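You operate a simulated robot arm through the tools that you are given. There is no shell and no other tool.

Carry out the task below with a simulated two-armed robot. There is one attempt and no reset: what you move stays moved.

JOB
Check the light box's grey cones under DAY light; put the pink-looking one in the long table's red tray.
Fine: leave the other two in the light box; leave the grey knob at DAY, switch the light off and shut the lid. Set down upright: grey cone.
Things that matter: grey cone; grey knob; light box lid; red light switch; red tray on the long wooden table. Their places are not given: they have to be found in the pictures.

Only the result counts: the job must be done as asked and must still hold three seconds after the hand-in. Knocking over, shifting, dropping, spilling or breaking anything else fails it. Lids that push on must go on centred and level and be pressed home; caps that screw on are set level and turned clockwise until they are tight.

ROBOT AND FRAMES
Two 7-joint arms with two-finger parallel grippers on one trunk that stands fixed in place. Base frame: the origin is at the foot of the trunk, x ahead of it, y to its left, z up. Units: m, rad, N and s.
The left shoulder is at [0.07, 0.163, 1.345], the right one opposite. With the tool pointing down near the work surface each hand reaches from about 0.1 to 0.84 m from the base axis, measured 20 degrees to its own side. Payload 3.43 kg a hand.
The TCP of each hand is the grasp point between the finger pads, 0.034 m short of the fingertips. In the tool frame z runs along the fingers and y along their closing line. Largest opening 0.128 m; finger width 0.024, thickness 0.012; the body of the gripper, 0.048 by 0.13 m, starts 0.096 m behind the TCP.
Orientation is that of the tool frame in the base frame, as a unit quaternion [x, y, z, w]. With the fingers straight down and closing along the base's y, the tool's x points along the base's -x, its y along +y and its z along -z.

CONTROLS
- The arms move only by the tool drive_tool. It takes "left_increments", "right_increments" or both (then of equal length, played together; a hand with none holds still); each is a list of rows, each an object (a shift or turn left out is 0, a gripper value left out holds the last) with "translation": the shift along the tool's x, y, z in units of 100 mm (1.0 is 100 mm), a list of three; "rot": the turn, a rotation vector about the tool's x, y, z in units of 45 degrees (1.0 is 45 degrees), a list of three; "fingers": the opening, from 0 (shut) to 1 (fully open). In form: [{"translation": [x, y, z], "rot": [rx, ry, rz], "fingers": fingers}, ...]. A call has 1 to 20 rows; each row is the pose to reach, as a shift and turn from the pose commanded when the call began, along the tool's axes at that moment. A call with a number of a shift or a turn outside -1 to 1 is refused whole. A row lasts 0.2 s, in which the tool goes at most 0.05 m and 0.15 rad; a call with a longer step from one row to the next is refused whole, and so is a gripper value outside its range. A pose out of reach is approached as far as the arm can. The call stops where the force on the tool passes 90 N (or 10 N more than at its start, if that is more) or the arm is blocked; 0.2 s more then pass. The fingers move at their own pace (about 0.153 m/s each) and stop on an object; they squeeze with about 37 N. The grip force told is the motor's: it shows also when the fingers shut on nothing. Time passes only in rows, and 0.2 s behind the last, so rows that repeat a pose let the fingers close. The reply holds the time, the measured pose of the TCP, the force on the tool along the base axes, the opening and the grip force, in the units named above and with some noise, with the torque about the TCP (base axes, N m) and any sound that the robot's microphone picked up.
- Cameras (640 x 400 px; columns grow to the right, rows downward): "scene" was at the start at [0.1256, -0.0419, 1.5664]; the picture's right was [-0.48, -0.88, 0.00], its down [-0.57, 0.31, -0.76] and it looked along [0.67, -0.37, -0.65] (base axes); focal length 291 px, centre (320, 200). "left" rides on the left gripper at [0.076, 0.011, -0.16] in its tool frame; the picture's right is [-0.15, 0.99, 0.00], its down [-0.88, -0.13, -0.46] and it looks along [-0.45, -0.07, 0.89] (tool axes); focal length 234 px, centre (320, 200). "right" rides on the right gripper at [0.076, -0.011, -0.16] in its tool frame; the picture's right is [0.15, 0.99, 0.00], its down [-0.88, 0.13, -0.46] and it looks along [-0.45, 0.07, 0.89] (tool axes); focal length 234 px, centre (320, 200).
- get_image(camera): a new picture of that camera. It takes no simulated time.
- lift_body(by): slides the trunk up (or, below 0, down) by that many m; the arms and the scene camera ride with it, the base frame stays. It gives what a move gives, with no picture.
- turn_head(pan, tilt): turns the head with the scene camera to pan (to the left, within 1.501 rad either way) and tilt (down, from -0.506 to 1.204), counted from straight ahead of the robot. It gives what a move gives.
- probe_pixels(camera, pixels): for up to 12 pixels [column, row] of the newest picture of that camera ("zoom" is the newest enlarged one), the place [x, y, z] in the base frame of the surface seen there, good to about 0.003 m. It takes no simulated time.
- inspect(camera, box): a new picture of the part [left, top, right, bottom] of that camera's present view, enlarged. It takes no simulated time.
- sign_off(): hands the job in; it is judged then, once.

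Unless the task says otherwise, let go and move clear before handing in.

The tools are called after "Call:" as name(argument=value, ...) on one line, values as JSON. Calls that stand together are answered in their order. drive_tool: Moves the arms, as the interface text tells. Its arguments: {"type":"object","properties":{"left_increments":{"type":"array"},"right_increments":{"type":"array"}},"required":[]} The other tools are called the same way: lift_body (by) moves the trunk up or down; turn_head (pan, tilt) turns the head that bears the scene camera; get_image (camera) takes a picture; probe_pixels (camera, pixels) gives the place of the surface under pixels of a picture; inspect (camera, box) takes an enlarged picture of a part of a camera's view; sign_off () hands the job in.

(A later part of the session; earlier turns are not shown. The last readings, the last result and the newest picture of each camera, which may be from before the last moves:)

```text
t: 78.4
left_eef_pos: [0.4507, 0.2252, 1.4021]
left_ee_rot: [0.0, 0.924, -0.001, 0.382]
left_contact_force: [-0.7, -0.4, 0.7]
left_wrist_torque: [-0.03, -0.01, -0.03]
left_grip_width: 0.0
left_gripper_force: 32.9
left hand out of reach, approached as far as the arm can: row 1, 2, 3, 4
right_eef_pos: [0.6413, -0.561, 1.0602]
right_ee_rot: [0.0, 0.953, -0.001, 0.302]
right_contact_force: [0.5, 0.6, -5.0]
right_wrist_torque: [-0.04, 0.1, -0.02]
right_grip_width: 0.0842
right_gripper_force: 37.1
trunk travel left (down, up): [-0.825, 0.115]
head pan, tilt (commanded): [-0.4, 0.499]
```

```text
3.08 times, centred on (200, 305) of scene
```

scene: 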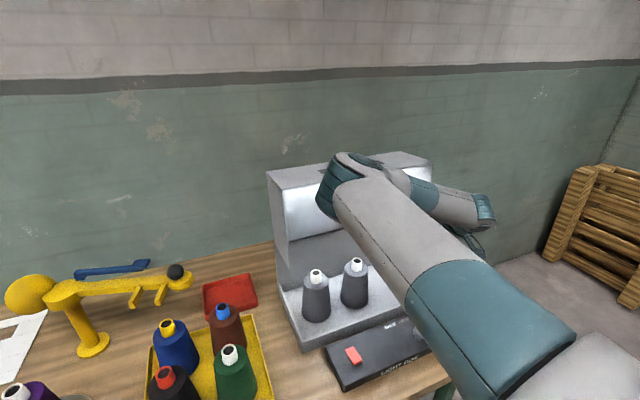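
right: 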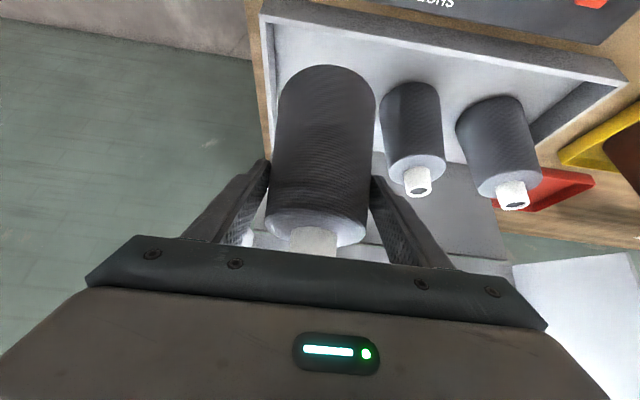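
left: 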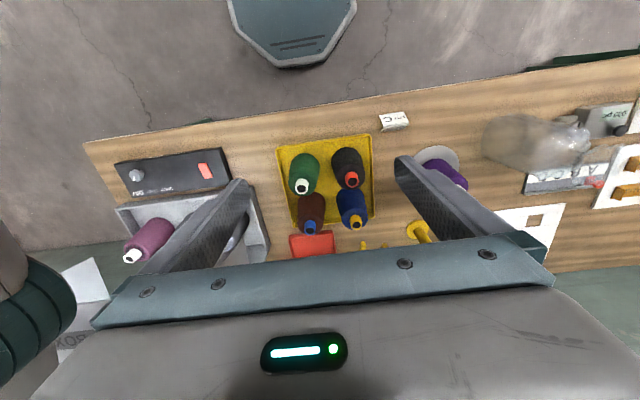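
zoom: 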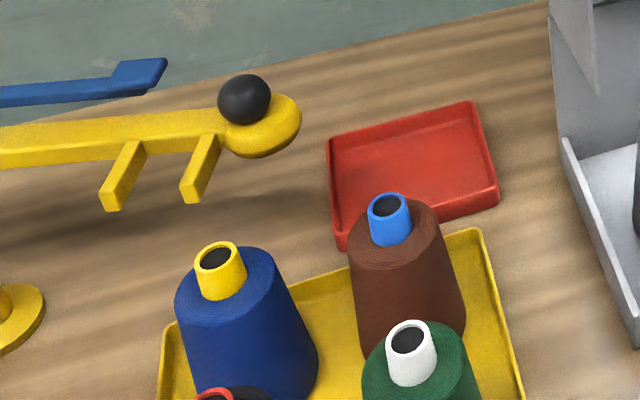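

Tray: x 0.843–0.99, y −0.11 to 0.05, floor z≈0.805; the gadget's end is at y≥0.05, so I'll set the cone at about (0.92,−0.035) with the hand yawed left. First I raise the cone straight up in front of the hood until it clears the hood's top.

Call:
drive_tool(right_increments=[{"translation": [-0.12, 0, -0.32]}, {"translation": [-0.24, 0, -0.64]}, {"translation": [-0.369, 0, -0.962]}])

Call:
drive_tool(right_increments=[{"translation": [-0.22, 0, -0.32]}, {"translation": [-0.45, 0, -0.65]}, {"translation": [-0.689, 0, -0.983]}])

Call:
drive_tool(right_increments=[{"translation": [-0.22, 0, -0.32]}, {"translation": [-0.45, 0, -0.65]}, {"translation": [-0.689, 0, -0.983]}])

Call:
get_image(camera="scene")

Call:
get_image(camera="right")

```text
t: 79.2
left_eef_pos: [0.4535, 0.2236, 1.401]
left_ee_rot: [0.001, 0.924, -0.001, 0.381]
left_contact_force: [0.0, -0.4, 0.2]
left_wrist_torque: [0.0, -0.02, 0.0]
left_grip_width: 0.0
left_gripper_force: 32.8
right_eef_pos: [0.6172, -0.5605, 1.1593]
right_ee_rot: [-0.001, 0.954, -0.001, 0.301]
right_contact_force: [0.4, -0.7, -4.2]
right_wrist_torque: [0.0, 0.06, -0.01]
right_grip_width: 0.0843
right_gripper_force: 36.9
trunk travel left (down, up): [-0.825, 0.115]
head pan, tilt (commanded): [-0.4, 0.499]
```

```text
t: 80.0
left_eef_pos: [0.4547, 0.2239, 1.401]
left_ee_rot: [0.001, 0.924, -0.001, 0.382]
left_contact_force: [0.2, -0.3, 0.4]
left_wrist_torque: [-0.01, -0.02, 0.01]
left_grip_width: 0.0002
left_gripper_force: 32.8
right_eef_pos: [0.6182, -0.5609, 1.2788]
right_ee_rot: [-0.001, 0.954, 0.001, 0.301]
right_contact_force: [0.2, -1.1, -4.3]
right_wrist_torque: [0.01, 0.07, -0.01]
right_grip_width: 0.0842
right_gripper_force: 37.5
trunk travel left (down, up): [-0.825, 0.115]
head pan, tilt (commanded): [-0.4, 0.499]
```

```text
t: 80.8
left_eef_pos: [0.4535, 0.2229, 1.4014]
left_ee_rot: [0.0, 0.924, -0.001, 0.382]
left_contact_force: [-0.2, 0.6, 0.0]
left_wrist_torque: [0.0, 0.02, 0.06]
left_grip_width: 0.0
left_gripper_force: 32.6
right_eef_pos: [0.6183, -0.5612, 1.3996]
right_ee_rot: [-0.001, 0.953, 0.0, 0.302]
right_contact_force: [-0.2, -0.3, -5.0]
right_wrist_torque: [-0.02, 0.08, 0.02]
right_grip_width: 0.0841
right_gripper_force: 37.4
trunk travel left (down, up): [-0.825, 0.115]
head pan, tilt (commanded): [-0.4, 0.499]
```

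```text
taken
```

scene: 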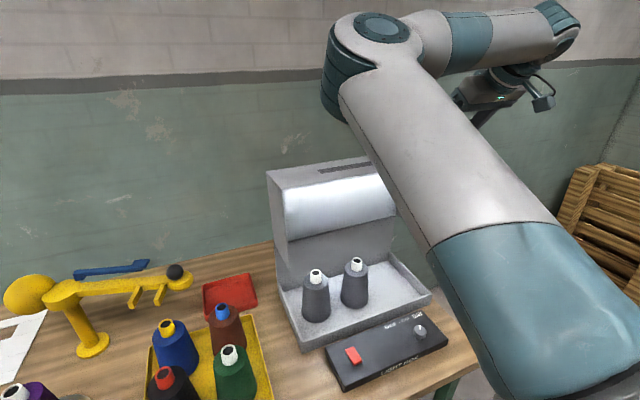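

```text
taken
```

right: 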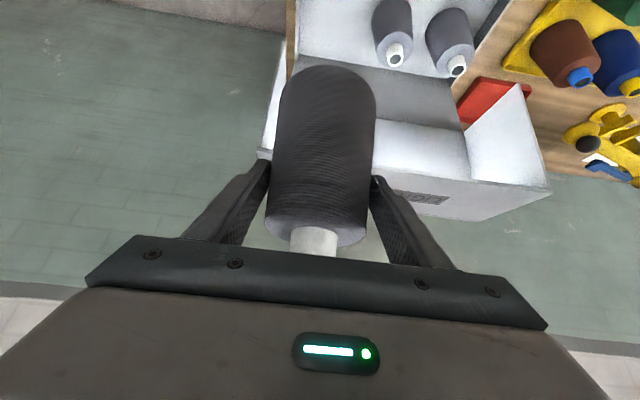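

The cone is up at z 1.40 (bottom ≈1.29), in front of the hood. I'll raise a bit more and start moving left over the hood while yawing the hand 20° left.

Call:
drive_tool(right_increments=[{"translation": [-0.16, 0.3, -0.05], "rot": [-0.085, 0, -0.121]}, {"translation": [-0.32, 0.6, -0.1], "rot": [-0.17, 0, -0.243]}, {"translation": [-0.475, 0.9, -0.155], "rot": [-0.255, 0, -0.364]}])

Call:
get_image(camera="scene")

```text
t: 81.6
left_eef_pos: [0.454, 0.2242, 1.4007]
left_ee_rot: [0.0, 0.924, 0.001, 0.382]
left_contact_force: [-0.5, 0.2, 0.5]
left_wrist_torque: [0.01, -0.01, -0.02]
left_grip_width: 0.0
left_gripper_force: 32.7
right_eef_pos: [0.6488, -0.4701, 1.4393]
right_ee_rot: [-0.167, 0.939, 0.053, 0.297]
right_contact_force: [-0.1, 0.0, -5.3]
right_wrist_torque: [-0.05, 0.1, -0.01]
right_grip_width: 0.0843
right_gripper_force: 37.0
trunk travel left (down, up): [-0.825, 0.115]
head pan, tilt (commanded): [-0.4, 0.499]
```

```text
taken
```

scene: 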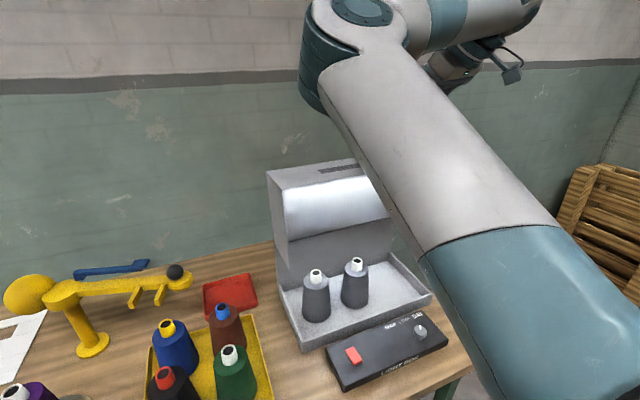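

The 20° yaw is right and the hold is steady. I'll continue left and forward over the hood.

Call:
drive_tool(right_increments=[{"translation": [-0.19, 0.24, 0.13]}, {"translation": [-0.37, 0.47, 0.26]}, {"translation": [-0.56, 0.709, 0.392]}])

Call:
drive_tool(right_increments=[{"translation": [-0.19, 0.24, 0.13]}, {"translation": [-0.37, 0.47, 0.26]}, {"translation": [-0.56, 0.709, 0.392]}])

Call:
get_image(camera="scene")

Call:
get_image(camera="right")

```text
t: 82.4
left_eef_pos: [0.4547, 0.2244, 1.4005]
left_ee_rot: [0.0, 0.925, -0.001, 0.381]
left_contact_force: [0.4, 0.2, 0.5]
left_wrist_torque: [-0.02, -0.01, 0.07]
left_grip_width: 0.0
left_gripper_force: 32.9
right_eef_pos: [0.6884, -0.3801, 1.4381]
right_ee_rot: [-0.167, 0.939, 0.052, 0.296]
right_contact_force: [0.6, -0.6, -4.9]
right_wrist_torque: [0.01, 0.09, -0.04]
right_grip_width: 0.0846
right_gripper_force: 37.0
trunk travel left (down, up): [-0.825, 0.115]
head pan, tilt (commanded): [-0.4, 0.499]
```

```text
t: 83.2
left_eef_pos: [0.4558, 0.224, 1.4015]
left_ee_rot: [0.0, 0.925, 0.0, 0.38]
left_contact_force: [-0.3, 0.1, -0.6]
left_wrist_torque: [-0.01, 0.01, 0.0]
left_grip_width: 0.0
left_gripper_force: 33.1
right_eef_pos: [0.7301, -0.2924, 1.4374]
right_ee_rot: [-0.167, 0.939, 0.052, 0.296]
right_contact_force: [0.9, 0.1, -5.3]
right_wrist_torque: [-0.03, 0.06, 0.03]
right_grip_width: 0.0841
right_gripper_force: 37.4
trunk travel left (down, up): [-0.825, 0.115]
head pan, tilt (commanded): [-0.4, 0.499]
```

```text
taken
```

scene: 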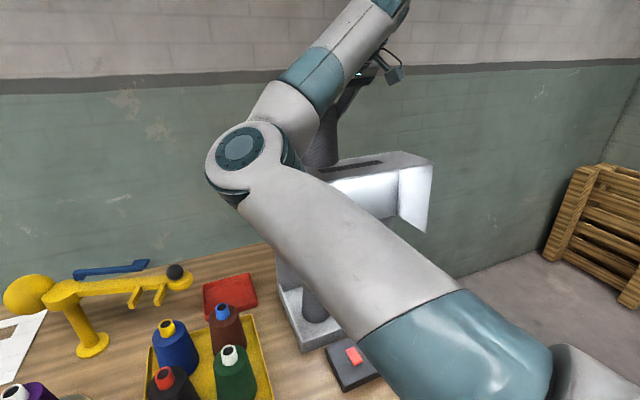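

```text
taken
```

right: 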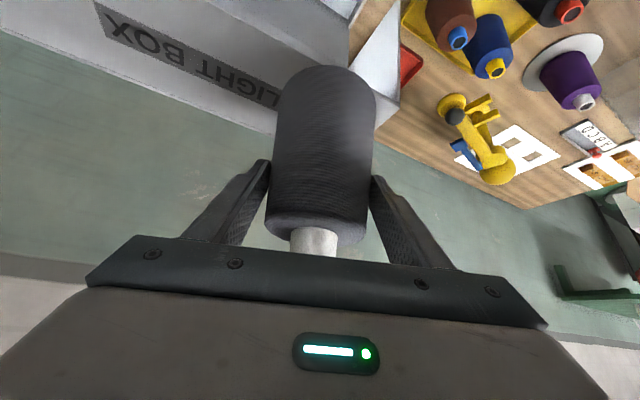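

Progress is good: TCP (0.730,-0.292,1.437), cone above the hood. The right elbow is swinging left, so I'll check its distance to the left hand and cones.

Call:
probe_pixels(camera="scene", pixels=[[238, 148], [212, 170], [225, 195], [260, 195], [320, 150], [440, 165], [345, 170]])

Call:
get_image(camera="left")

```text
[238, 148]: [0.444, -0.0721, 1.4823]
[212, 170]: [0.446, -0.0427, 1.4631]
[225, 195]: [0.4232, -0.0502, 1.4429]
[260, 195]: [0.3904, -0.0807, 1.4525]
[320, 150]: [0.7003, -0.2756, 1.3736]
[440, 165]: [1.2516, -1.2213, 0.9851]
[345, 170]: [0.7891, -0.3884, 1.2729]
```

```text
taken
```

left: 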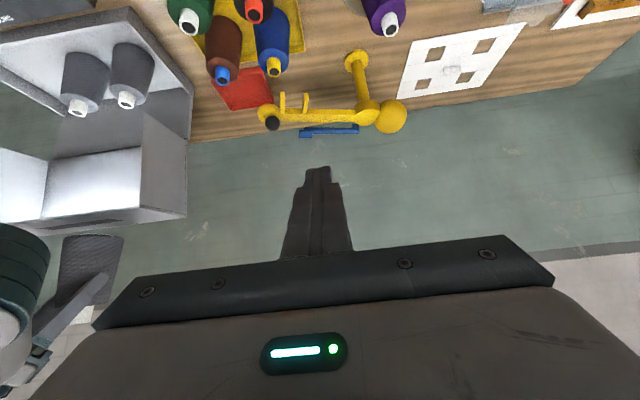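

The elbow is at (0.44,-0.06,1.45), about 15 cm from the left hand. I'll move the left hand further left at the same time as the right one continues.

Call:
drive_tool(right_increments=[{"translation": [0, 0, 0]}, {"translation": [-0.18, 0.2, 0.12]}, {"translation": [-0.36, 0.41, 0.25]}, {"translation": [-0.532, 0.615, 0.373]}], left_increments=[{"translation": [-0.1, 0.33, 0.1]}, {"translation": [-0.2, 0.66, 0.2]}, {"translation": [-0.35, 1.0, 0.35]}, {"translation": [-0.35, 1.0, 0.35]}])

Call:
drive_tool(right_increments=[{"translation": [0, 0, 0]}, {"translation": [-0.18, 0.2, 0.12]}, {"translation": [-0.36, 0.41, 0.25]}, {"translation": [-0.532, 0.615, 0.373]}], left_increments=[{"translation": [0, 0.33, 0]}, {"translation": [0, 0.66, 0]}, {"translation": [0, 1.0, 0]}, {"translation": [0, 1.0, 0]}])

Call:
get_image(camera="scene")

Call:
get_image(camera="right")

```text
t: 84.2
left_eef_pos: [0.5055, 0.3232, 1.4017]
left_ee_rot: [0.0, 0.924, 0.0, 0.382]
left_contact_force: [0.5, 0.7, -0.9]
left_wrist_torque: [0.03, 0.0, -0.01]
left_grip_width: 0.0
left_gripper_force: 33.2
right_eef_pos: [0.781, -0.2143, 1.439]
right_ee_rot: [-0.167, 0.939, 0.052, 0.296]
right_contact_force: [0.9, 1.0, -5.8]
right_wrist_torque: [-0.07, 0.04, 0.0]
right_grip_width: 0.0842
right_gripper_force: 36.9
right hand out of reach, approached as far as the arm can: row 2, 3, 4
trunk travel left (down, up): [-0.825, 0.115]
head pan, tilt (commanded): [-0.4, 0.499]
```

```text
t: 85.2
left_eef_pos: [0.5059, 0.4224, 1.4021]
left_ee_rot: [0.0, 0.924, 0.0, 0.382]
left_contact_force: [0.3, 0.6, 0.3]
left_wrist_torque: [0.02, -0.01, 0.0]
left_grip_width: 0.0
left_gripper_force: 32.5
right_eef_pos: [0.8188, -0.1352, 1.44]
right_ee_rot: [-0.167, 0.939, 0.052, 0.296]
right_contact_force: [-1.0, -0.9, -5.3]
right_wrist_torque: [-0.03, 0.06, 0.01]
right_grip_width: 0.0844
right_gripper_force: 36.9
trunk travel left (down, up): [-0.825, 0.115]
head pan, tilt (commanded): [-0.4, 0.499]
```

```text
taken
```

scene: 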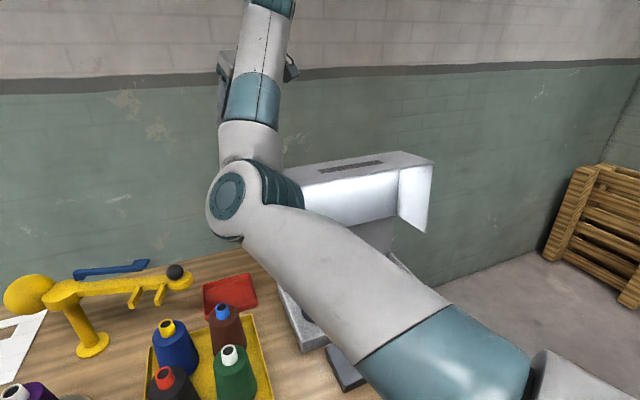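

```text
taken
```

right: 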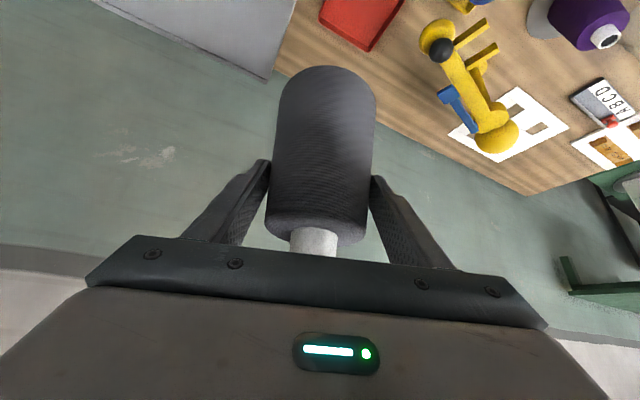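

The cone is past the hood at (0.819,-0.135,1.44). I'll bring it above the red tray's middle while starting down.

Call:
drive_tool(right_increments=[{"translation": [-0.04, 0.15, 0.23]}, {"translation": [-0.08, 0.3, 0.46]}, {"translation": [-0.112, 0.461, 0.69]}])

Call:
drive_tool(right_increments=[{"translation": [-0.16, 0.045, 0.19]}, {"translation": [-0.32, 0.09, 0.38]}, {"translation": [-0.474, 0.133, 0.577]}])

Call:
get_image(camera="scene")

Call:
get_image(camera="right")

```text
t: 86.0
left_eef_pos: [0.5059, 0.423, 1.4009]
left_ee_rot: [0.0, 0.924, 0.0, 0.382]
left_contact_force: [0.1, 0.9, -0.4]
left_wrist_torque: [0.01, 0.01, -0.01]
left_grip_width: 0.0004
left_gripper_force: 33.0
right_eef_pos: [0.8491, -0.074, 1.3902]
right_ee_rot: [-0.167, 0.939, 0.052, 0.296]
right_contact_force: [0.1, 0.8, -4.7]
right_wrist_torque: [-0.05, 0.02, 0.03]
right_grip_width: 0.0841
right_gripper_force: 37.1
trunk travel left (down, up): [-0.825, 0.115]
head pan, tilt (commanded): [-0.4, 0.499]
```

```text
t: 86.8
left_eef_pos: [0.506, 0.4216, 1.402]
left_ee_rot: [0.0, 0.924, 0.0, 0.382]
left_contact_force: [0.1, -0.5, -0.3]
left_wrist_torque: [0.0, 0.03, 0.01]
left_grip_width: 0.0
left_gripper_force: 32.6
right_eef_pos: [0.9107, -0.0389, 1.3695]
right_ee_rot: [-0.167, 0.939, 0.052, 0.297]
right_contact_force: [0.1, -0.3, -5.7]
right_wrist_torque: [-0.03, 0.07, 0.04]
right_grip_width: 0.0844
right_gripper_force: 36.6
trunk travel left (down, up): [-0.825, 0.115]
head pan, tilt (commanded): [-0.4, 0.499]
```

```text
taken
```

scene: 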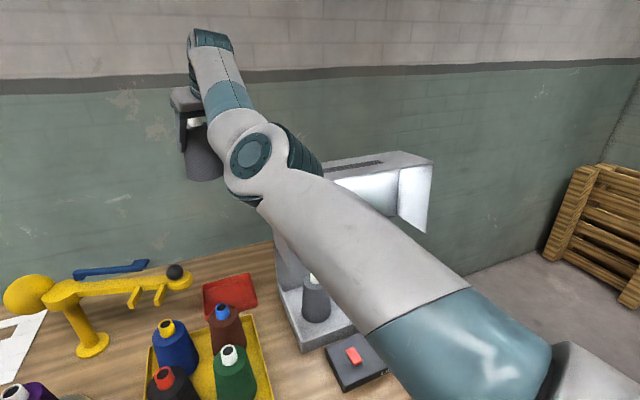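

```text
taken
```

right: 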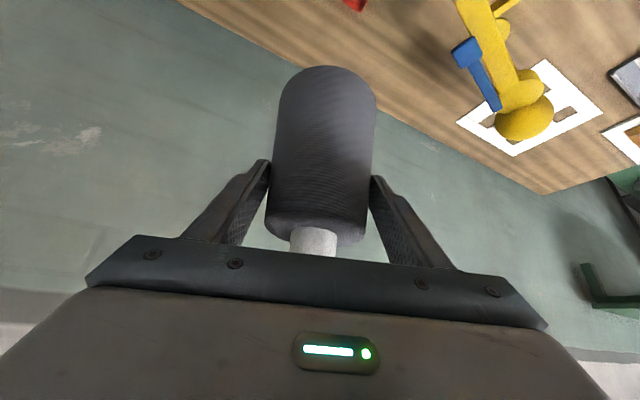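

The cone is right above the tray at (0.911,-0.039,1.370), held firmly. I'll lower it in stages and check clearances.

Call:
drive_tool(right_increments=[{"translation": [0.23, 0, 0.33]}, {"translation": [0.46, 0, 0.655]}, {"translation": [0.689, 0, 0.983]}])

Call:
drive_tool(right_increments=[{"translation": [0.2, 0, 0.29]}, {"translation": [0.4, 0, 0.57]}, {"translation": [0.574, 0, 0.819]}])

Call:
get_image(camera="scene")

Call:
get_image(camera="right")

```text
t: 87.6
left_eef_pos: [0.505, 0.4221, 1.4015]
left_ee_rot: [0.001, 0.924, 0.0, 0.381]
left_contact_force: [-0.2, -0.6, 0.2]
left_wrist_torque: [-0.01, -0.03, -0.04]
left_grip_width: 0.0
left_gripper_force: 33.3
right_eef_pos: [0.9119, -0.0389, 1.2506]
right_ee_rot: [-0.166, 0.939, 0.052, 0.296]
right_contact_force: [-0.3, 0.4, -4.7]
right_wrist_torque: [0.0, 0.06, 0.02]
right_grip_width: 0.0844
right_gripper_force: 37.1
trunk travel left (down, up): [-0.825, 0.115]
head pan, tilt (commanded): [-0.4, 0.499]
```

```text
t: 88.4
left_eef_pos: [0.505, 0.423, 1.4021]
left_ee_rot: [0.0, 0.924, 0.0, 0.382]
left_contact_force: [1.2, -0.3, -0.2]
left_wrist_torque: [-0.02, 0.02, 0.02]
left_grip_width: 0.0001
left_gripper_force: 33.3
right_eef_pos: [0.9117, -0.04, 1.1498]
right_ee_rot: [-0.166, 0.939, 0.052, 0.297]
right_contact_force: [0.1, -0.8, -5.4]
right_wrist_torque: [-0.01, 0.09, -0.01]
right_grip_width: 0.0842
right_gripper_force: 37.4
trunk travel left (down, up): [-0.825, 0.115]
head pan, tilt (commanded): [-0.4, 0.499]
```

```text
taken
```

scene: 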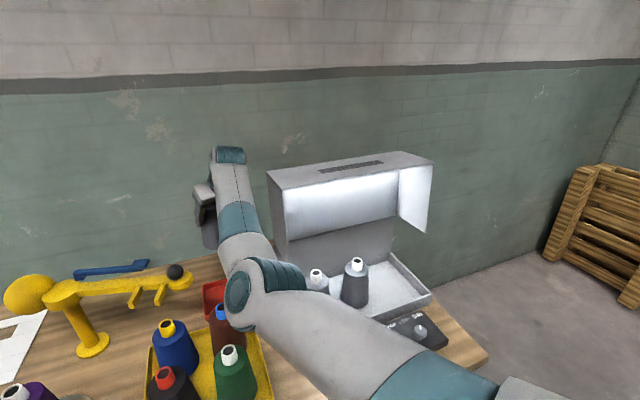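

```text
taken
```

right: 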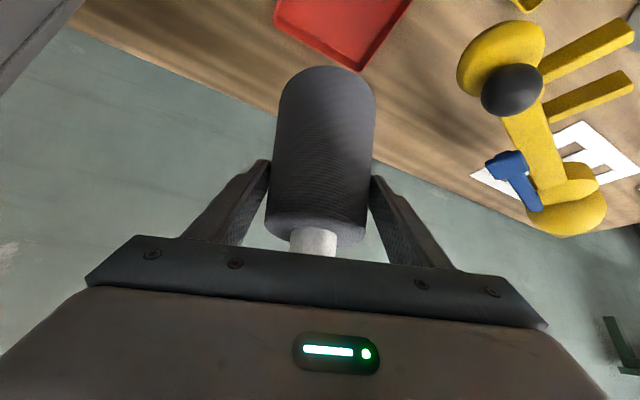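

TCP is at (0.912,-0.040,1.150). The elbow appears near the yarn cones in the scene view ([245,295]), so I'll measure its real height before going on.

Call:
probe_pixels(camera="scene", pixels=[[238, 295], [232, 315], [248, 325], [270, 265], [240, 240], [235, 215], [225, 185], [210, 235], [200, 195], [205, 205]])

Call:
get_image(camera="left")

```text
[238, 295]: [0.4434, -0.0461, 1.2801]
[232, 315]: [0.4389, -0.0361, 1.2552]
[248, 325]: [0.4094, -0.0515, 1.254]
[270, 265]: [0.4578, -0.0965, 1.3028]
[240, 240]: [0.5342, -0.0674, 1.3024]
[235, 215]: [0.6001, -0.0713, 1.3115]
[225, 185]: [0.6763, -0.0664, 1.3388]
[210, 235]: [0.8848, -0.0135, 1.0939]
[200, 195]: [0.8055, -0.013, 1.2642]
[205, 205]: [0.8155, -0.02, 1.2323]
```

```text
taken
```

left: 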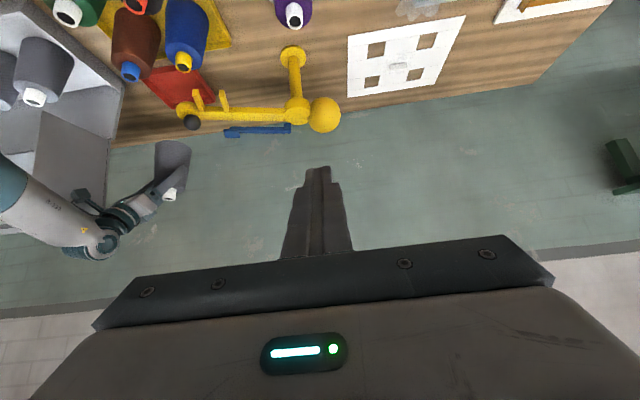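

The elbow is at z≈1.26 with x≈0.44, well clear for now. I'll lower another 10 cm and check again.

Call:
drive_tool(right_increments=[{"translation": [0.2, 0, 0.29]}, {"translation": [0.4, 0, 0.57]}, {"translation": [0.574, 0, 0.819]}])

Call:
get_image(camera="scene")

Call:
get_image(camera="right")

Call:
inspect(camera="left", box=[0, 0, 240, 280])

```text
t: 89.2
left_eef_pos: [0.5062, 0.4236, 1.4026]
left_ee_rot: [0.0, 0.924, 0.0, 0.382]
left_contact_force: [0.4, -0.2, 0.4]
left_wrist_torque: [0.03, -0.05, -0.03]
left_grip_width: 0.0
left_gripper_force: 33.5
right_eef_pos: [0.911, -0.0404, 1.0481]
right_ee_rot: [-0.167, 0.939, 0.051, 0.296]
right_contact_force: [0.5, 0.4, -3.9]
right_wrist_torque: [-0.03, 0.09, 0.02]
right_grip_width: 0.0841
right_gripper_force: 37.2
trunk travel left (down, up): [-0.825, 0.115]
head pan, tilt (commanded): [-0.4, 0.499]
```

```text
taken
```

scene: 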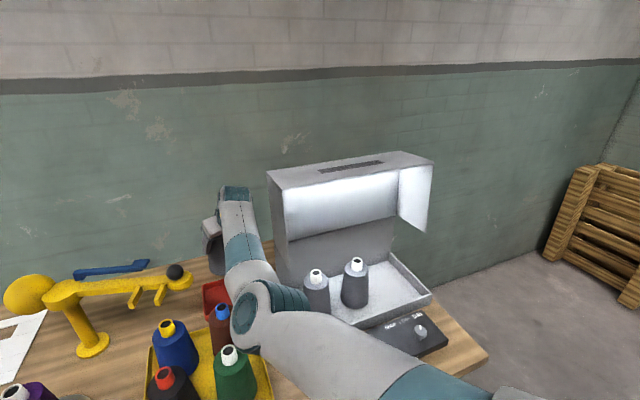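

```text
taken
```

right: 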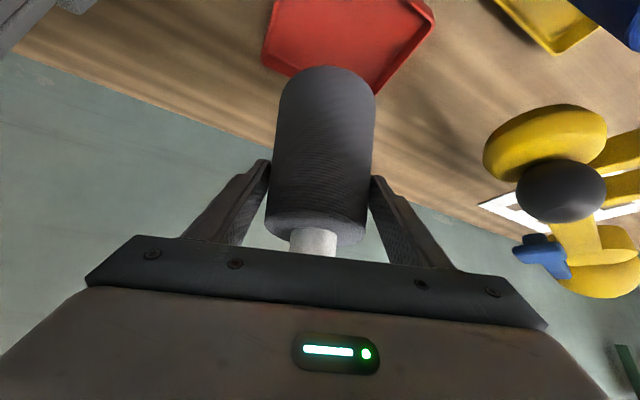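

```text
1.43 times, centred on (120, 140) of left
```

zoom: 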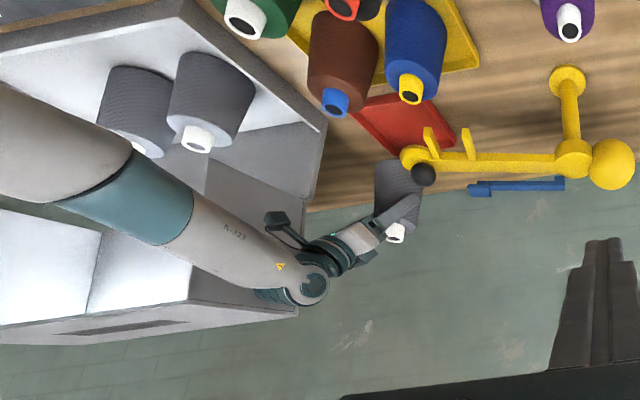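

The cone is now over the tray (right [340,50] shows the tray beyond it). I'll check the elbow/forearm height again over the yarn cones before the final descent.

Call:
probe_pixels(camera="scene", pixels=[[245, 310], [237, 335], [250, 350], [230, 270], [238, 240], [232, 215], [228, 280], [212, 255], [205, 225]])

Call:
probe_pixels(camera="right", pixels=[[270, 60], [290, 5], [425, 15], [375, 90], [330, 40], [490, 150], [560, 190], [325, 90], [325, 215]])

```text
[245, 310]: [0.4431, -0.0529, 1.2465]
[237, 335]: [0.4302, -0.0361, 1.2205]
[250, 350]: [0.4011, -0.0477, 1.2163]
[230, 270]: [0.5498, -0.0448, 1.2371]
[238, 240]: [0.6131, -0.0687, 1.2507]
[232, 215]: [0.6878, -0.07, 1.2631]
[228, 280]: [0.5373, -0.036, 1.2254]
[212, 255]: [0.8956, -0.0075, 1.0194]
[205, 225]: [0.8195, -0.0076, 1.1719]
```

```text
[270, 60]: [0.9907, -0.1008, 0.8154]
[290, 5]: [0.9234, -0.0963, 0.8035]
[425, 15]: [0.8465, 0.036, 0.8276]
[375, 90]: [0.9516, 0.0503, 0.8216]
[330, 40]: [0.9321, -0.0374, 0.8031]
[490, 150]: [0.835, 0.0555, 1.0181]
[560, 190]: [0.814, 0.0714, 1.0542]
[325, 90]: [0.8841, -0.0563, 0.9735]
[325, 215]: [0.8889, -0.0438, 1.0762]
```

Forearm stays above z 1.2, and the cone's axis computes to (0.922,-0.040), upright. I'll lower 10 cm more with an 8 mm shift left to centre it in the tray.

Call:
drive_tool(right_increments=[{"translation": [0.18, 0.025, 0.28]}, {"translation": [0.37, 0.05, 0.56]}, {"translation": [0.46, 0.065, 0.7]}, {"translation": [0.552, 0.075, 0.835]}])

Call:
get_image(camera="right")

Call:
get_image(camera="scene")

Call:
inspect(camera="left", box=[60, 0, 260, 200])

```text
t: 90.2
left_eef_pos: [0.5069, 0.4233, 1.4016]
left_ee_rot: [0.001, 0.925, -0.001, 0.381]
left_contact_force: [-0.4, -1.2, -0.6]
left_wrist_torque: [-0.01, 0.02, 0.0]
left_grip_width: 0.0
left_gripper_force: 32.7
right_eef_pos: [0.9123, -0.0298, 0.9491]
right_ee_rot: [-0.167, 0.939, 0.052, 0.297]
right_contact_force: [-0.3, 0.6, -5.5]
right_wrist_torque: [-0.04, 0.06, 0.01]
right_grip_width: 0.0843
right_gripper_force: 37.0
trunk travel left (down, up): [-0.825, 0.115]
head pan, tilt (commanded): [-0.4, 0.499]
```

```text
taken
```

right: 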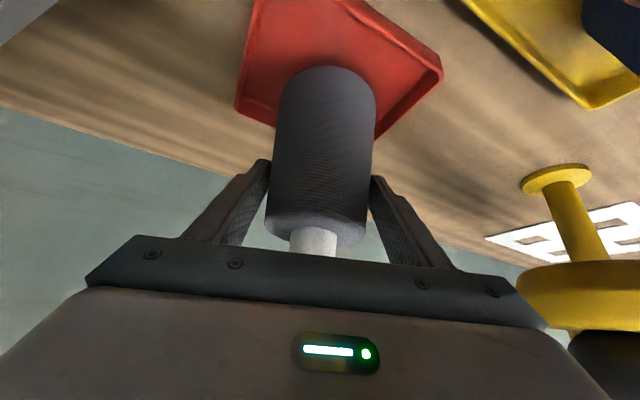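

```text
taken
```

scene: 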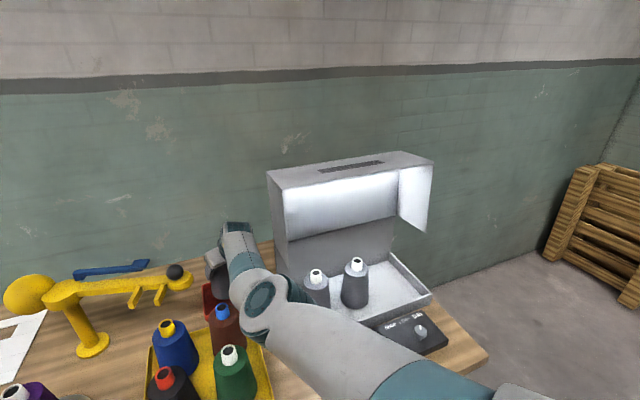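

```text
2.00 times, centred on (160, 100) of left
```

zoom: 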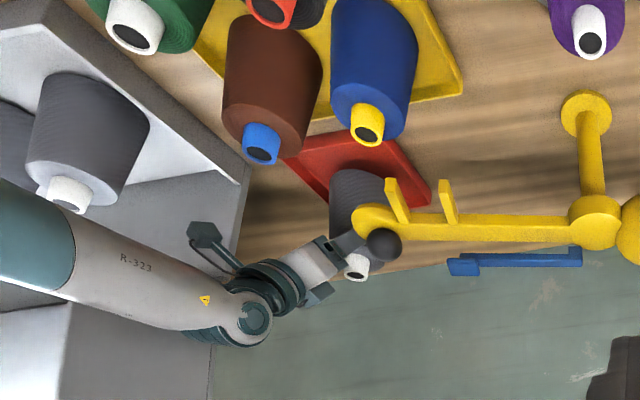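

The cone is above the tray's middle (right [330,60]); the nearest gadget part is ~4 cm from the palm corner. I'll lower the next 3 cm and read the force.

Call:
drive_tool(right_increments=[{"translation": [0.057, 0, 0.082]}, {"translation": [0.115, 0, 0.164]}, {"translation": [0.155, 0, 0.221]}, {"translation": [0.172, 0, 0.246]}, {"translation": [0.172, 0, 0.246]}])

Call:
get_image(camera="right")

```text
t: 91.4
left_eef_pos: [0.5058, 0.4236, 1.4023]
left_ee_rot: [0.0, 0.924, 0.0, 0.382]
left_contact_force: [-0.1, 0.2, 0.4]
left_wrist_torque: [0.0, -0.02, 0.0]
left_grip_width: 0.0001
left_gripper_force: 32.6
right_eef_pos: [0.9113, -0.0313, 0.9188]
right_ee_rot: [-0.168, 0.939, 0.052, 0.296]
right_contact_force: [-0.2, 0.2, -5.0]
right_wrist_torque: [0.01, 0.07, 0.0]
right_grip_width: 0.0844
right_gripper_force: 37.1
trunk travel left (down, up): [-0.825, 0.115]
head pan, tilt (commanded): [-0.4, 0.499]
```

```text
taken
```

right: 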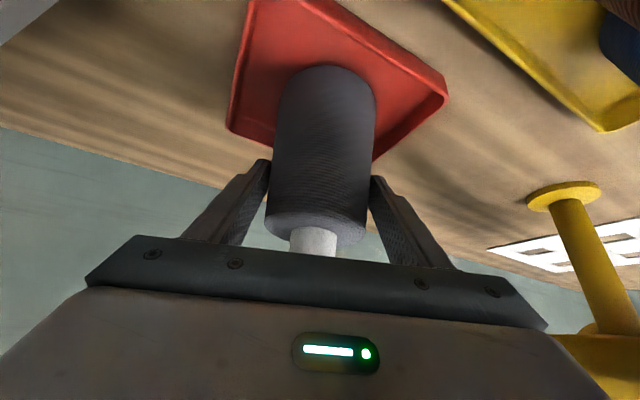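

No contact yet at z 0.919 (still carrying ~5 N). I'll ease down a few millimetres more.

Call:
drive_tool(right_increments=[{"translation": [0.011, 0, 0.016]}, {"translation": [0.023, 0, 0.033]}, {"translation": [0.023, 0, 0.033]}])

Call:
drive_tool(right_increments=[{"translation": [0.008, 0, 0.012]}, {"translation": [0.017, 0, 0.025]}, {"translation": [0.017, 0, 0.025]}])

```text
t: 92.2
left_eef_pos: [0.5035, 0.423, 1.402]
left_ee_rot: [-0.001, 0.924, 0.0, 0.383]
left_contact_force: [0.9, -0.5, 0.3]
left_wrist_torque: [0.03, 0.01, 0.0]
left_grip_width: 0.0001
left_gripper_force: 33.1
right_eef_pos: [0.9109, -0.0311, 0.9147]
right_ee_rot: [-0.166, 0.939, 0.051, 0.297]
right_contact_force: [0.2, 0.2, -2.3]
right_wrist_torque: [-0.14, -0.06, -0.02]
right_grip_width: 0.084
right_gripper_force: 36.5
trunk travel left (down, up): [-0.825, 0.115]
head pan, tilt (commanded): [-0.4, 0.499]
```

```text
t: 93.0
left_eef_pos: [0.5041, 0.4252, 1.4037]
left_ee_rot: [-0.001, 0.924, 0.0, 0.383]
left_contact_force: [-0.1, -0.3, 0.2]
left_wrist_torque: [-0.02, -0.02, 0.0]
left_grip_width: 0.0
left_gripper_force: 33.3
right_eef_pos: [0.9106, -0.0309, 0.9156]
right_ee_rot: [-0.166, 0.938, 0.052, 0.299]
right_contact_force: [5.3, 4.0, 10.6]
right_wrist_torque: [0.11, -0.5, 0.09]
right_grip_width: 0.084
right_gripper_force: 36.9
trunk travel left (down, up): [-0.825, 0.115]
head pan, tilt (commanded): [-0.4, 0.499]
```

The tray now takes the load (+10.6 N), so the cone stands on its floor. I'll relax the push a little, open the fingers, and withdraw back along the tool axis.

Call:
drive_tool(right_increments=[{"translation": [-0.011, 0, -0.016]}, {"translation": [-0.011, 0, -0.016], "fingers": 0.75}, {"translation": [-0.011, 0, -0.016], "fingers": 0.8}, {"translation": [-0.011, 0, -0.016], "fingers": 0.8}])

Call:
get_image(camera="right")

```text
t: 94.0
left_eef_pos: [0.5037, 0.4235, 1.4031]
left_ee_rot: [-0.001, 0.924, 0.001, 0.382]
left_contact_force: [-0.1, 0.7, 0.4]
left_wrist_torque: [0.02, 0.03, 0.02]
left_grip_width: 0.0
left_gripper_force: 33.3
right_eef_pos: [0.9103, -0.0299, 0.9145]
right_ee_rot: [-0.166, 0.939, 0.052, 0.297]
right_contact_force: [-0.2, -0.1, -0.7]
right_wrist_torque: [-0.01, 0.0, 0.01]
right_grip_width: 0.1025
right_gripper_force: 0.0
trunk travel left (down, up): [-0.825, 0.115]
head pan, tilt (commanded): [-0.4, 0.499]
```

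```text
taken
```

right: 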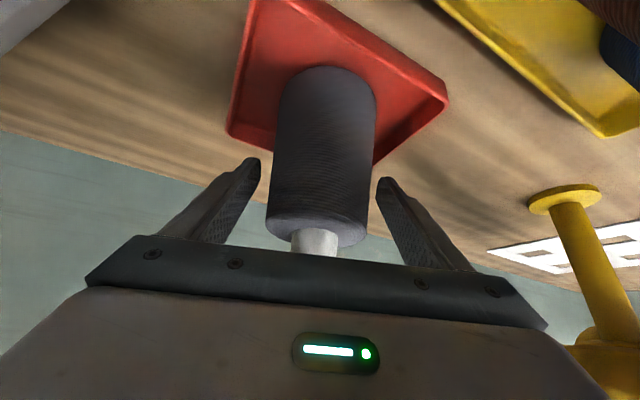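

The cone stands free between the open fingers. I'll withdraw up and back along the tool axis.

Call:
drive_tool(right_increments=[{"translation": [0, 0, -0.2]}, {"translation": [0, 0, -0.4]}, {"translation": [0, 0, -0.7]}, {"translation": [0, 0, -1.0]}])

Call:
get_image(camera="right")

Call:
drive_tool(right_increments=[{"translation": [-0.2, 0, -0.35]}, {"translation": [-0.4, 0, -0.7]}, {"translation": [-0.57, 0, -1.0]}])

Call:
get_image(camera="scene")

Call:
get_image(camera="right")

```text
t: 95.0
left_eef_pos: [0.5043, 0.4235, 1.4039]
left_ee_rot: [0.0, 0.924, 0.0, 0.382]
left_contact_force: [0.0, -0.4, -0.2]
left_wrist_torque: [0.0, -0.03, 0.02]
left_grip_width: 0.0001
left_gripper_force: 33.1
right_eef_pos: [0.9255, -0.0261, 0.982]
right_ee_rot: [-0.166, 0.939, 0.051, 0.296]
right_contact_force: [-0.9, 1.5, -0.7]
right_wrist_torque: [-0.03, -0.1, -0.03]
right_grip_width: 0.1025
right_gripper_force: 0.0
right hand out of reach, approached as far as the arm can: row 1, 2, 3, 4
trunk travel left (down, up): [-0.825, 0.115]
head pan, tilt (commanded): [-0.4, 0.499]
```

```text
taken
```

right: 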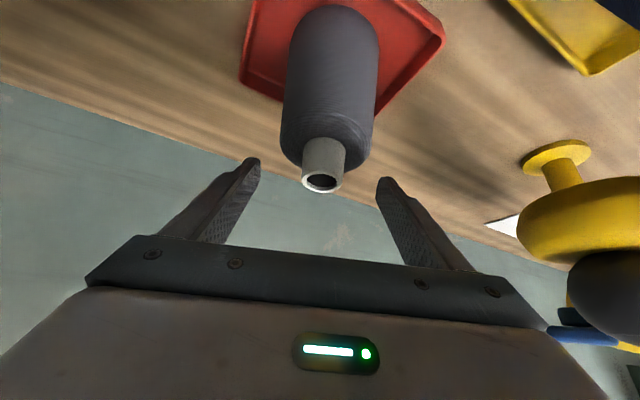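

```text
t: 95.8
left_eef_pos: [0.5042, 0.4225, 1.403]
left_ee_rot: [0.0, 0.924, 0.001, 0.383]
left_contact_force: [-0.1, 0.5, -0.8]
left_wrist_torque: [0.0, -0.02, 0.01]
left_grip_width: 0.0
left_gripper_force: 33.0
right_eef_pos: [0.9413, -0.0197, 1.0968]
right_ee_rot: [-0.166, 0.939, 0.051, 0.296]
right_contact_force: [-0.2, 0.1, -0.2]
right_wrist_torque: [0.02, -0.02, 0.06]
right_grip_width: 0.1025
right_gripper_force: 0.0
right hand out of reach, approached as far as the arm can: row 1, 2, 3
trunk travel left (down, up): [-0.825, 0.115]
head pan, tilt (commanded): [-0.4, 0.499]
```

```text
taken
```

scene: 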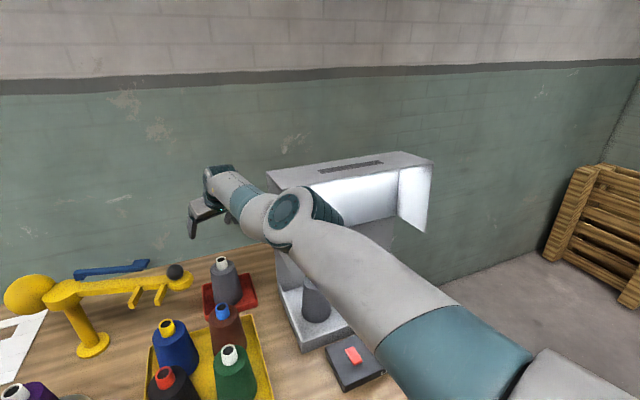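

```text
taken
```

right: 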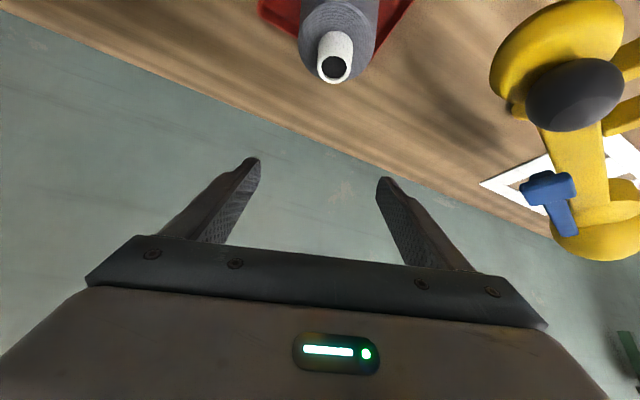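

The withdrawal hit a joint limit and went up/forward rather than back, but without contact force. I'll check that the cone still stands properly in the tray.

Call:
inspect(camera="scene", box=[150, 230, 310, 350])

Call:
probe_pixels(camera="scene", pixels=[[223, 262], [222, 280], [221, 298], [210, 285], [240, 285], [205, 312], [257, 297], [212, 300]])

Call:
inspect(camera="left", box=[60, 0, 260, 200])

```text
3.33 times, centred on (230, 290) of scene
```

zoom: 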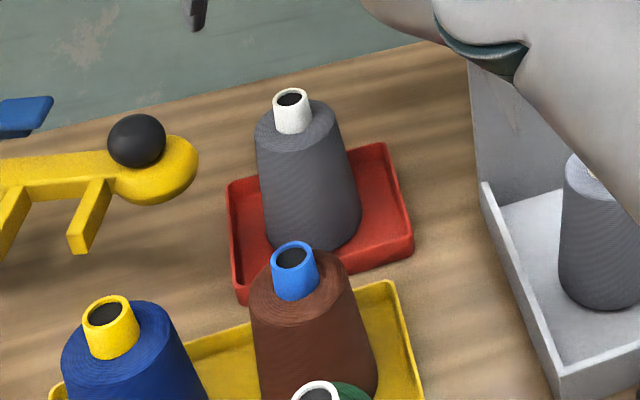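

```text
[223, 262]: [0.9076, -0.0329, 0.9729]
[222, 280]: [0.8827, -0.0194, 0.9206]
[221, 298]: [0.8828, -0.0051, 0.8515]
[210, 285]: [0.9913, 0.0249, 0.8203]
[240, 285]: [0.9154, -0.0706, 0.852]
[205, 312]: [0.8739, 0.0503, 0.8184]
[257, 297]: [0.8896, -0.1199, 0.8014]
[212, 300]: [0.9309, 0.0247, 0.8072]
```

```text
2.00 times, centred on (160, 100) of left
```

zoom: 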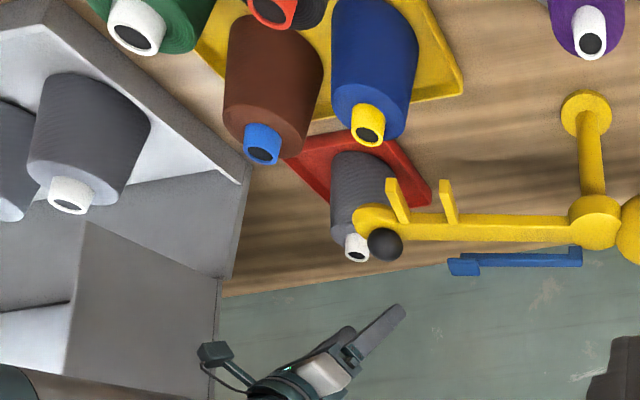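

The cone stands upright in the red tray, tip at (0.92,-0.033,0.973). Now I'll raise the right hand back over the same route.

Call:
drive_tool(right_increments=[{"translation": [-0.1, 0, -0.32]}, {"translation": [-0.2, 0, -0.64]}, {"translation": [-0.31, 0, -0.96]}])

Call:
drive_tool(right_increments=[{"translation": [-0.1, 0, -0.32]}, {"translation": [-0.2, 0, -0.64]}, {"translation": [-0.31, 0, -0.96]}])

Call:
drive_tool(right_increments=[{"translation": [-0.1, 0, -0.32]}, {"translation": [-0.2, 0, -0.64]}, {"translation": [-0.31, 0, -0.96]}])

Call:
get_image(camera="scene")

```text
t: 96.6
left_eef_pos: [0.5037, 0.4221, 1.4025]
left_ee_rot: [0.0, 0.924, 0.0, 0.382]
left_contact_force: [0.3, -0.8, 0.1]
left_wrist_torque: [0.01, -0.02, 0.01]
left_grip_width: 0.0003
left_gripper_force: 33.5
right_eef_pos: [0.9412, -0.0165, 1.1961]
right_ee_rot: [-0.167, 0.939, 0.052, 0.295]
right_contact_force: [-0.5, 0.1, 1.1]
right_wrist_torque: [0.02, -0.03, 0.02]
right_grip_width: 0.1024
right_gripper_force: 0.0
right hand out of reach, approached as far as the arm can: row 1, 2, 3
trunk travel left (down, up): [-0.825, 0.115]
head pan, tilt (commanded): [-0.4, 0.499]
```

```text
t: 97.4
left_eef_pos: [0.5046, 0.4225, 1.4026]
left_ee_rot: [-0.001, 0.924, 0.001, 0.383]
left_contact_force: [-0.7, 0.3, -0.1]
left_wrist_torque: [-0.01, -0.06, 0.0]
left_grip_width: 0.0001
left_gripper_force: 32.9
right_eef_pos: [0.9295, -0.0234, 1.2942]
right_ee_rot: [-0.166, 0.939, 0.051, 0.295]
right_contact_force: [0.6, -0.3, -0.3]
right_wrist_torque: [0.02, 0.01, 0.0]
right_grip_width: 0.1023
right_gripper_force: 0.1
right hand out of reach, approached as far as the arm can: row 1, 2, 3
trunk travel left (down, up): [-0.825, 0.115]
head pan, tilt (commanded): [-0.4, 0.499]
```

```text
t: 98.2
left_eef_pos: [0.5038, 0.4223, 1.4023]
left_ee_rot: [0.0, 0.924, 0.0, 0.383]
left_contact_force: [0.3, -0.2, 0.2]
left_wrist_torque: [0.01, -0.01, 0.01]
left_grip_width: 0.0
left_gripper_force: 32.9
right_eef_pos: [0.906, -0.0318, 1.393]
right_ee_rot: [-0.166, 0.939, 0.051, 0.296]
right_contact_force: [0.2, -0.2, -0.9]
right_wrist_torque: [-0.01, 0.01, 0.0]
right_grip_width: 0.1023
right_gripper_force: 0.1
right hand out of reach, approached as far as the arm can: row 1, 2, 3
trunk travel left (down, up): [-0.825, 0.115]
head pan, tilt (commanded): [-0.4, 0.499]
```

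```text
taken
```

scene: 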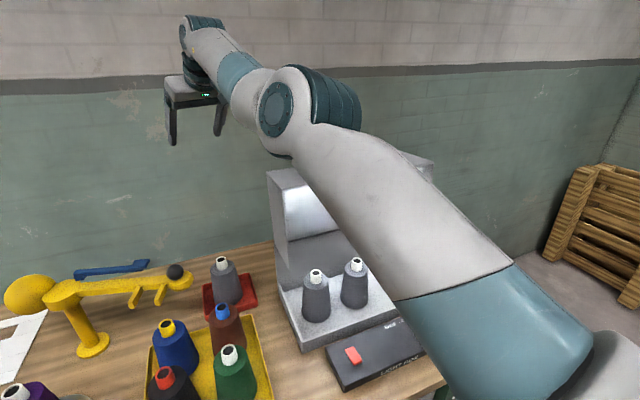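

The right hand is up at (0.906,-0.032,1.393). I'll shut its fingers and travel back right over the hood, to get above the hood's front wall for pushing the lid closed.

Call:
drive_tool(right_increments=[{"translation": [0.16, -0.2, -0.15], "fingers": 0}, {"translation": [0.32, -0.41, -0.3]}, {"translation": [0.475, -0.615, -0.455]}])

Call:
drive_tool(right_increments=[{"translation": [0.16, -0.2, -0.12]}, {"translation": [0.32, -0.41, -0.25]}, {"translation": [0.532, -0.615, -0.373]}])

Call:
drive_tool(right_increments=[{"translation": [0.19, -0.24, -0.13]}, {"translation": [0.37, -0.47, -0.26]}, {"translation": [0.56, -0.709, -0.392]}])

Call:
get_image(camera="scene")

```text
t: 99.0
left_eef_pos: [0.5045, 0.4223, 1.4018]
left_ee_rot: [0.0, 0.924, 0.0, 0.383]
left_contact_force: [0.0, 0.0, 0.3]
left_wrist_torque: [-0.02, 0.02, 0.01]
left_grip_width: 0.0002
left_gripper_force: 33.1
right_eef_pos: [0.9089, -0.0925, 1.4202]
right_ee_rot: [-0.167, 0.939, 0.052, 0.296]
right_contact_force: [0.5, 0.3, -0.1]
right_wrist_torque: [-0.01, -0.03, 0.01]
right_grip_width: 0.0001
right_gripper_force: 33.1
right hand out of reach, approached as far as the arm can: row 1, 2, 3
trunk travel left (down, up): [-0.825, 0.115]
head pan, tilt (commanded): [-0.4, 0.499]
```

```text
t: 99.8
left_eef_pos: [0.5122, 0.4299, 1.398]
left_ee_rot: [0.0, 0.925, -0.004, 0.379]
left_contact_force: [0.8, 1.3, 0.1]
left_wrist_torque: [-0.09, 0.03, -0.09]
left_grip_width: 0.0
left_gripper_force: 32.8
right_eef_pos: [0.875, -0.1594, 1.4098]
right_ee_rot: [-0.175, 0.942, 0.051, 0.284]
right_contact_force: [-2.2, -4.8, 6.4]
right_wrist_torque: [0.33, 0.11, 0.21]
right_grip_width: 0.0003
right_gripper_force: 32.6
right hand out of reach, approached as far as the arm can: row 1, 2
trunk travel left (down, up): [-0.825, 0.115]
head pan, tilt (commanded): [-0.4, 0.499]
```

```text
t: 100.6
left_eef_pos: [0.503, 0.4208, 1.4047]
left_ee_rot: [0.0, 0.923, 0.001, 0.384]
left_contact_force: [0.3, 0.3, 0.1]
left_wrist_torque: [0.01, 0.0, 0.01]
left_grip_width: 0.0001
left_gripper_force: 32.8
right_eef_pos: [0.8249, -0.264, 1.4212]
right_ee_rot: [-0.166, 0.939, 0.052, 0.297]
right_contact_force: [-0.1, -1.0, 0.3]
right_wrist_torque: [0.0, -0.04, 0.01]
right_grip_width: 0.0001
right_gripper_force: 33.0
trunk travel left (down, up): [-0.825, 0.115]
head pan, tilt (commanded): [-0.4, 0.499]
```

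```text
taken
```

scene: 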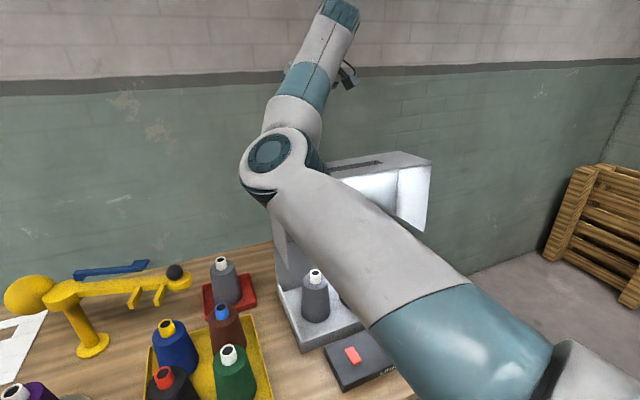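

The hand passed a posture change and is steady again at (0.825,-0.264,1.421). I'll keep moving right, then straighten yaw and pitch over the hood.

Call:
drive_tool(right_increments=[{"translation": [0.13, -0.26, -0.09]}, {"translation": [0.27, -0.52, -0.19]}, {"translation": [0.406, -0.778, -0.284]}])

Call:
drive_tool(right_increments=[{"translation": [0.13, -0.26, -0.09], "rot": [0.085, 0, 0.121]}, {"translation": [0.27, -0.52, -0.19], "rot": [0.17, 0, 0.243]}, {"translation": [0.406, -0.778, -0.284], "rot": [0.255, 0, 0.364]}])

Call:
get_image(camera="scene")

Call:
get_image(camera="right")

```text
t: 101.4
left_eef_pos: [0.5038, 0.4223, 1.4035]
left_ee_rot: [0.0, 0.924, 0.001, 0.383]
left_contact_force: [-0.4, 0.2, 0.1]
left_wrist_torque: [0.01, 0.02, -0.01]
left_grip_width: 0.0
left_gripper_force: 33.3
right_eef_pos: [0.8078, -0.3539, 1.4197]
right_ee_rot: [-0.166, 0.939, 0.051, 0.297]
right_contact_force: [-0.5, -0.2, 0.3]
right_wrist_torque: [-0.01, -0.02, 0.01]
right_grip_width: 0.0
right_gripper_force: 32.8
trunk travel left (down, up): [-0.825, 0.115]
head pan, tilt (commanded): [-0.4, 0.499]
```

```text
t: 102.2
left_eef_pos: [0.5045, 0.4228, 1.4024]
left_ee_rot: [0.0, 0.924, 0.001, 0.383]
left_contact_force: [1.1, 0.8, -0.8]
left_wrist_torque: [0.01, -0.03, -0.05]
left_grip_width: 0.0
left_gripper_force: 33.2
right_eef_pos: [0.7894, -0.4416, 1.4213]
right_ee_rot: [-0.001, 0.953, 0.0, 0.302]
right_contact_force: [0.5, -0.1, -0.3]
right_wrist_torque: [0.02, -0.02, -0.05]
right_grip_width: 0.0
right_gripper_force: 32.8
trunk travel left (down, up): [-0.825, 0.115]
head pan, tilt (commanded): [-0.4, 0.499]
```

```text
taken
```

scene: 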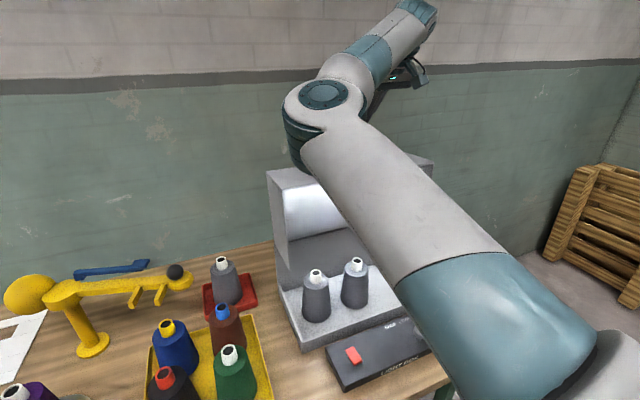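

```text
taken
```

right: 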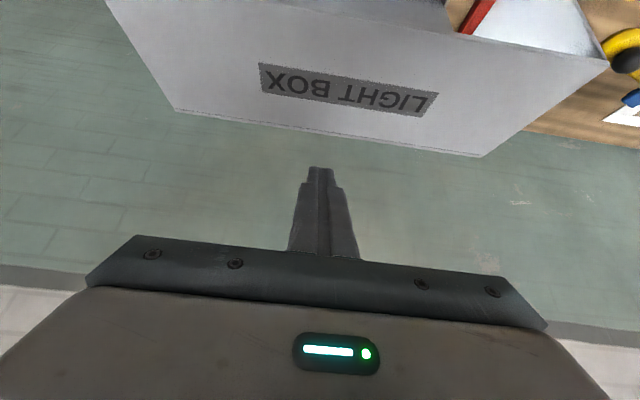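

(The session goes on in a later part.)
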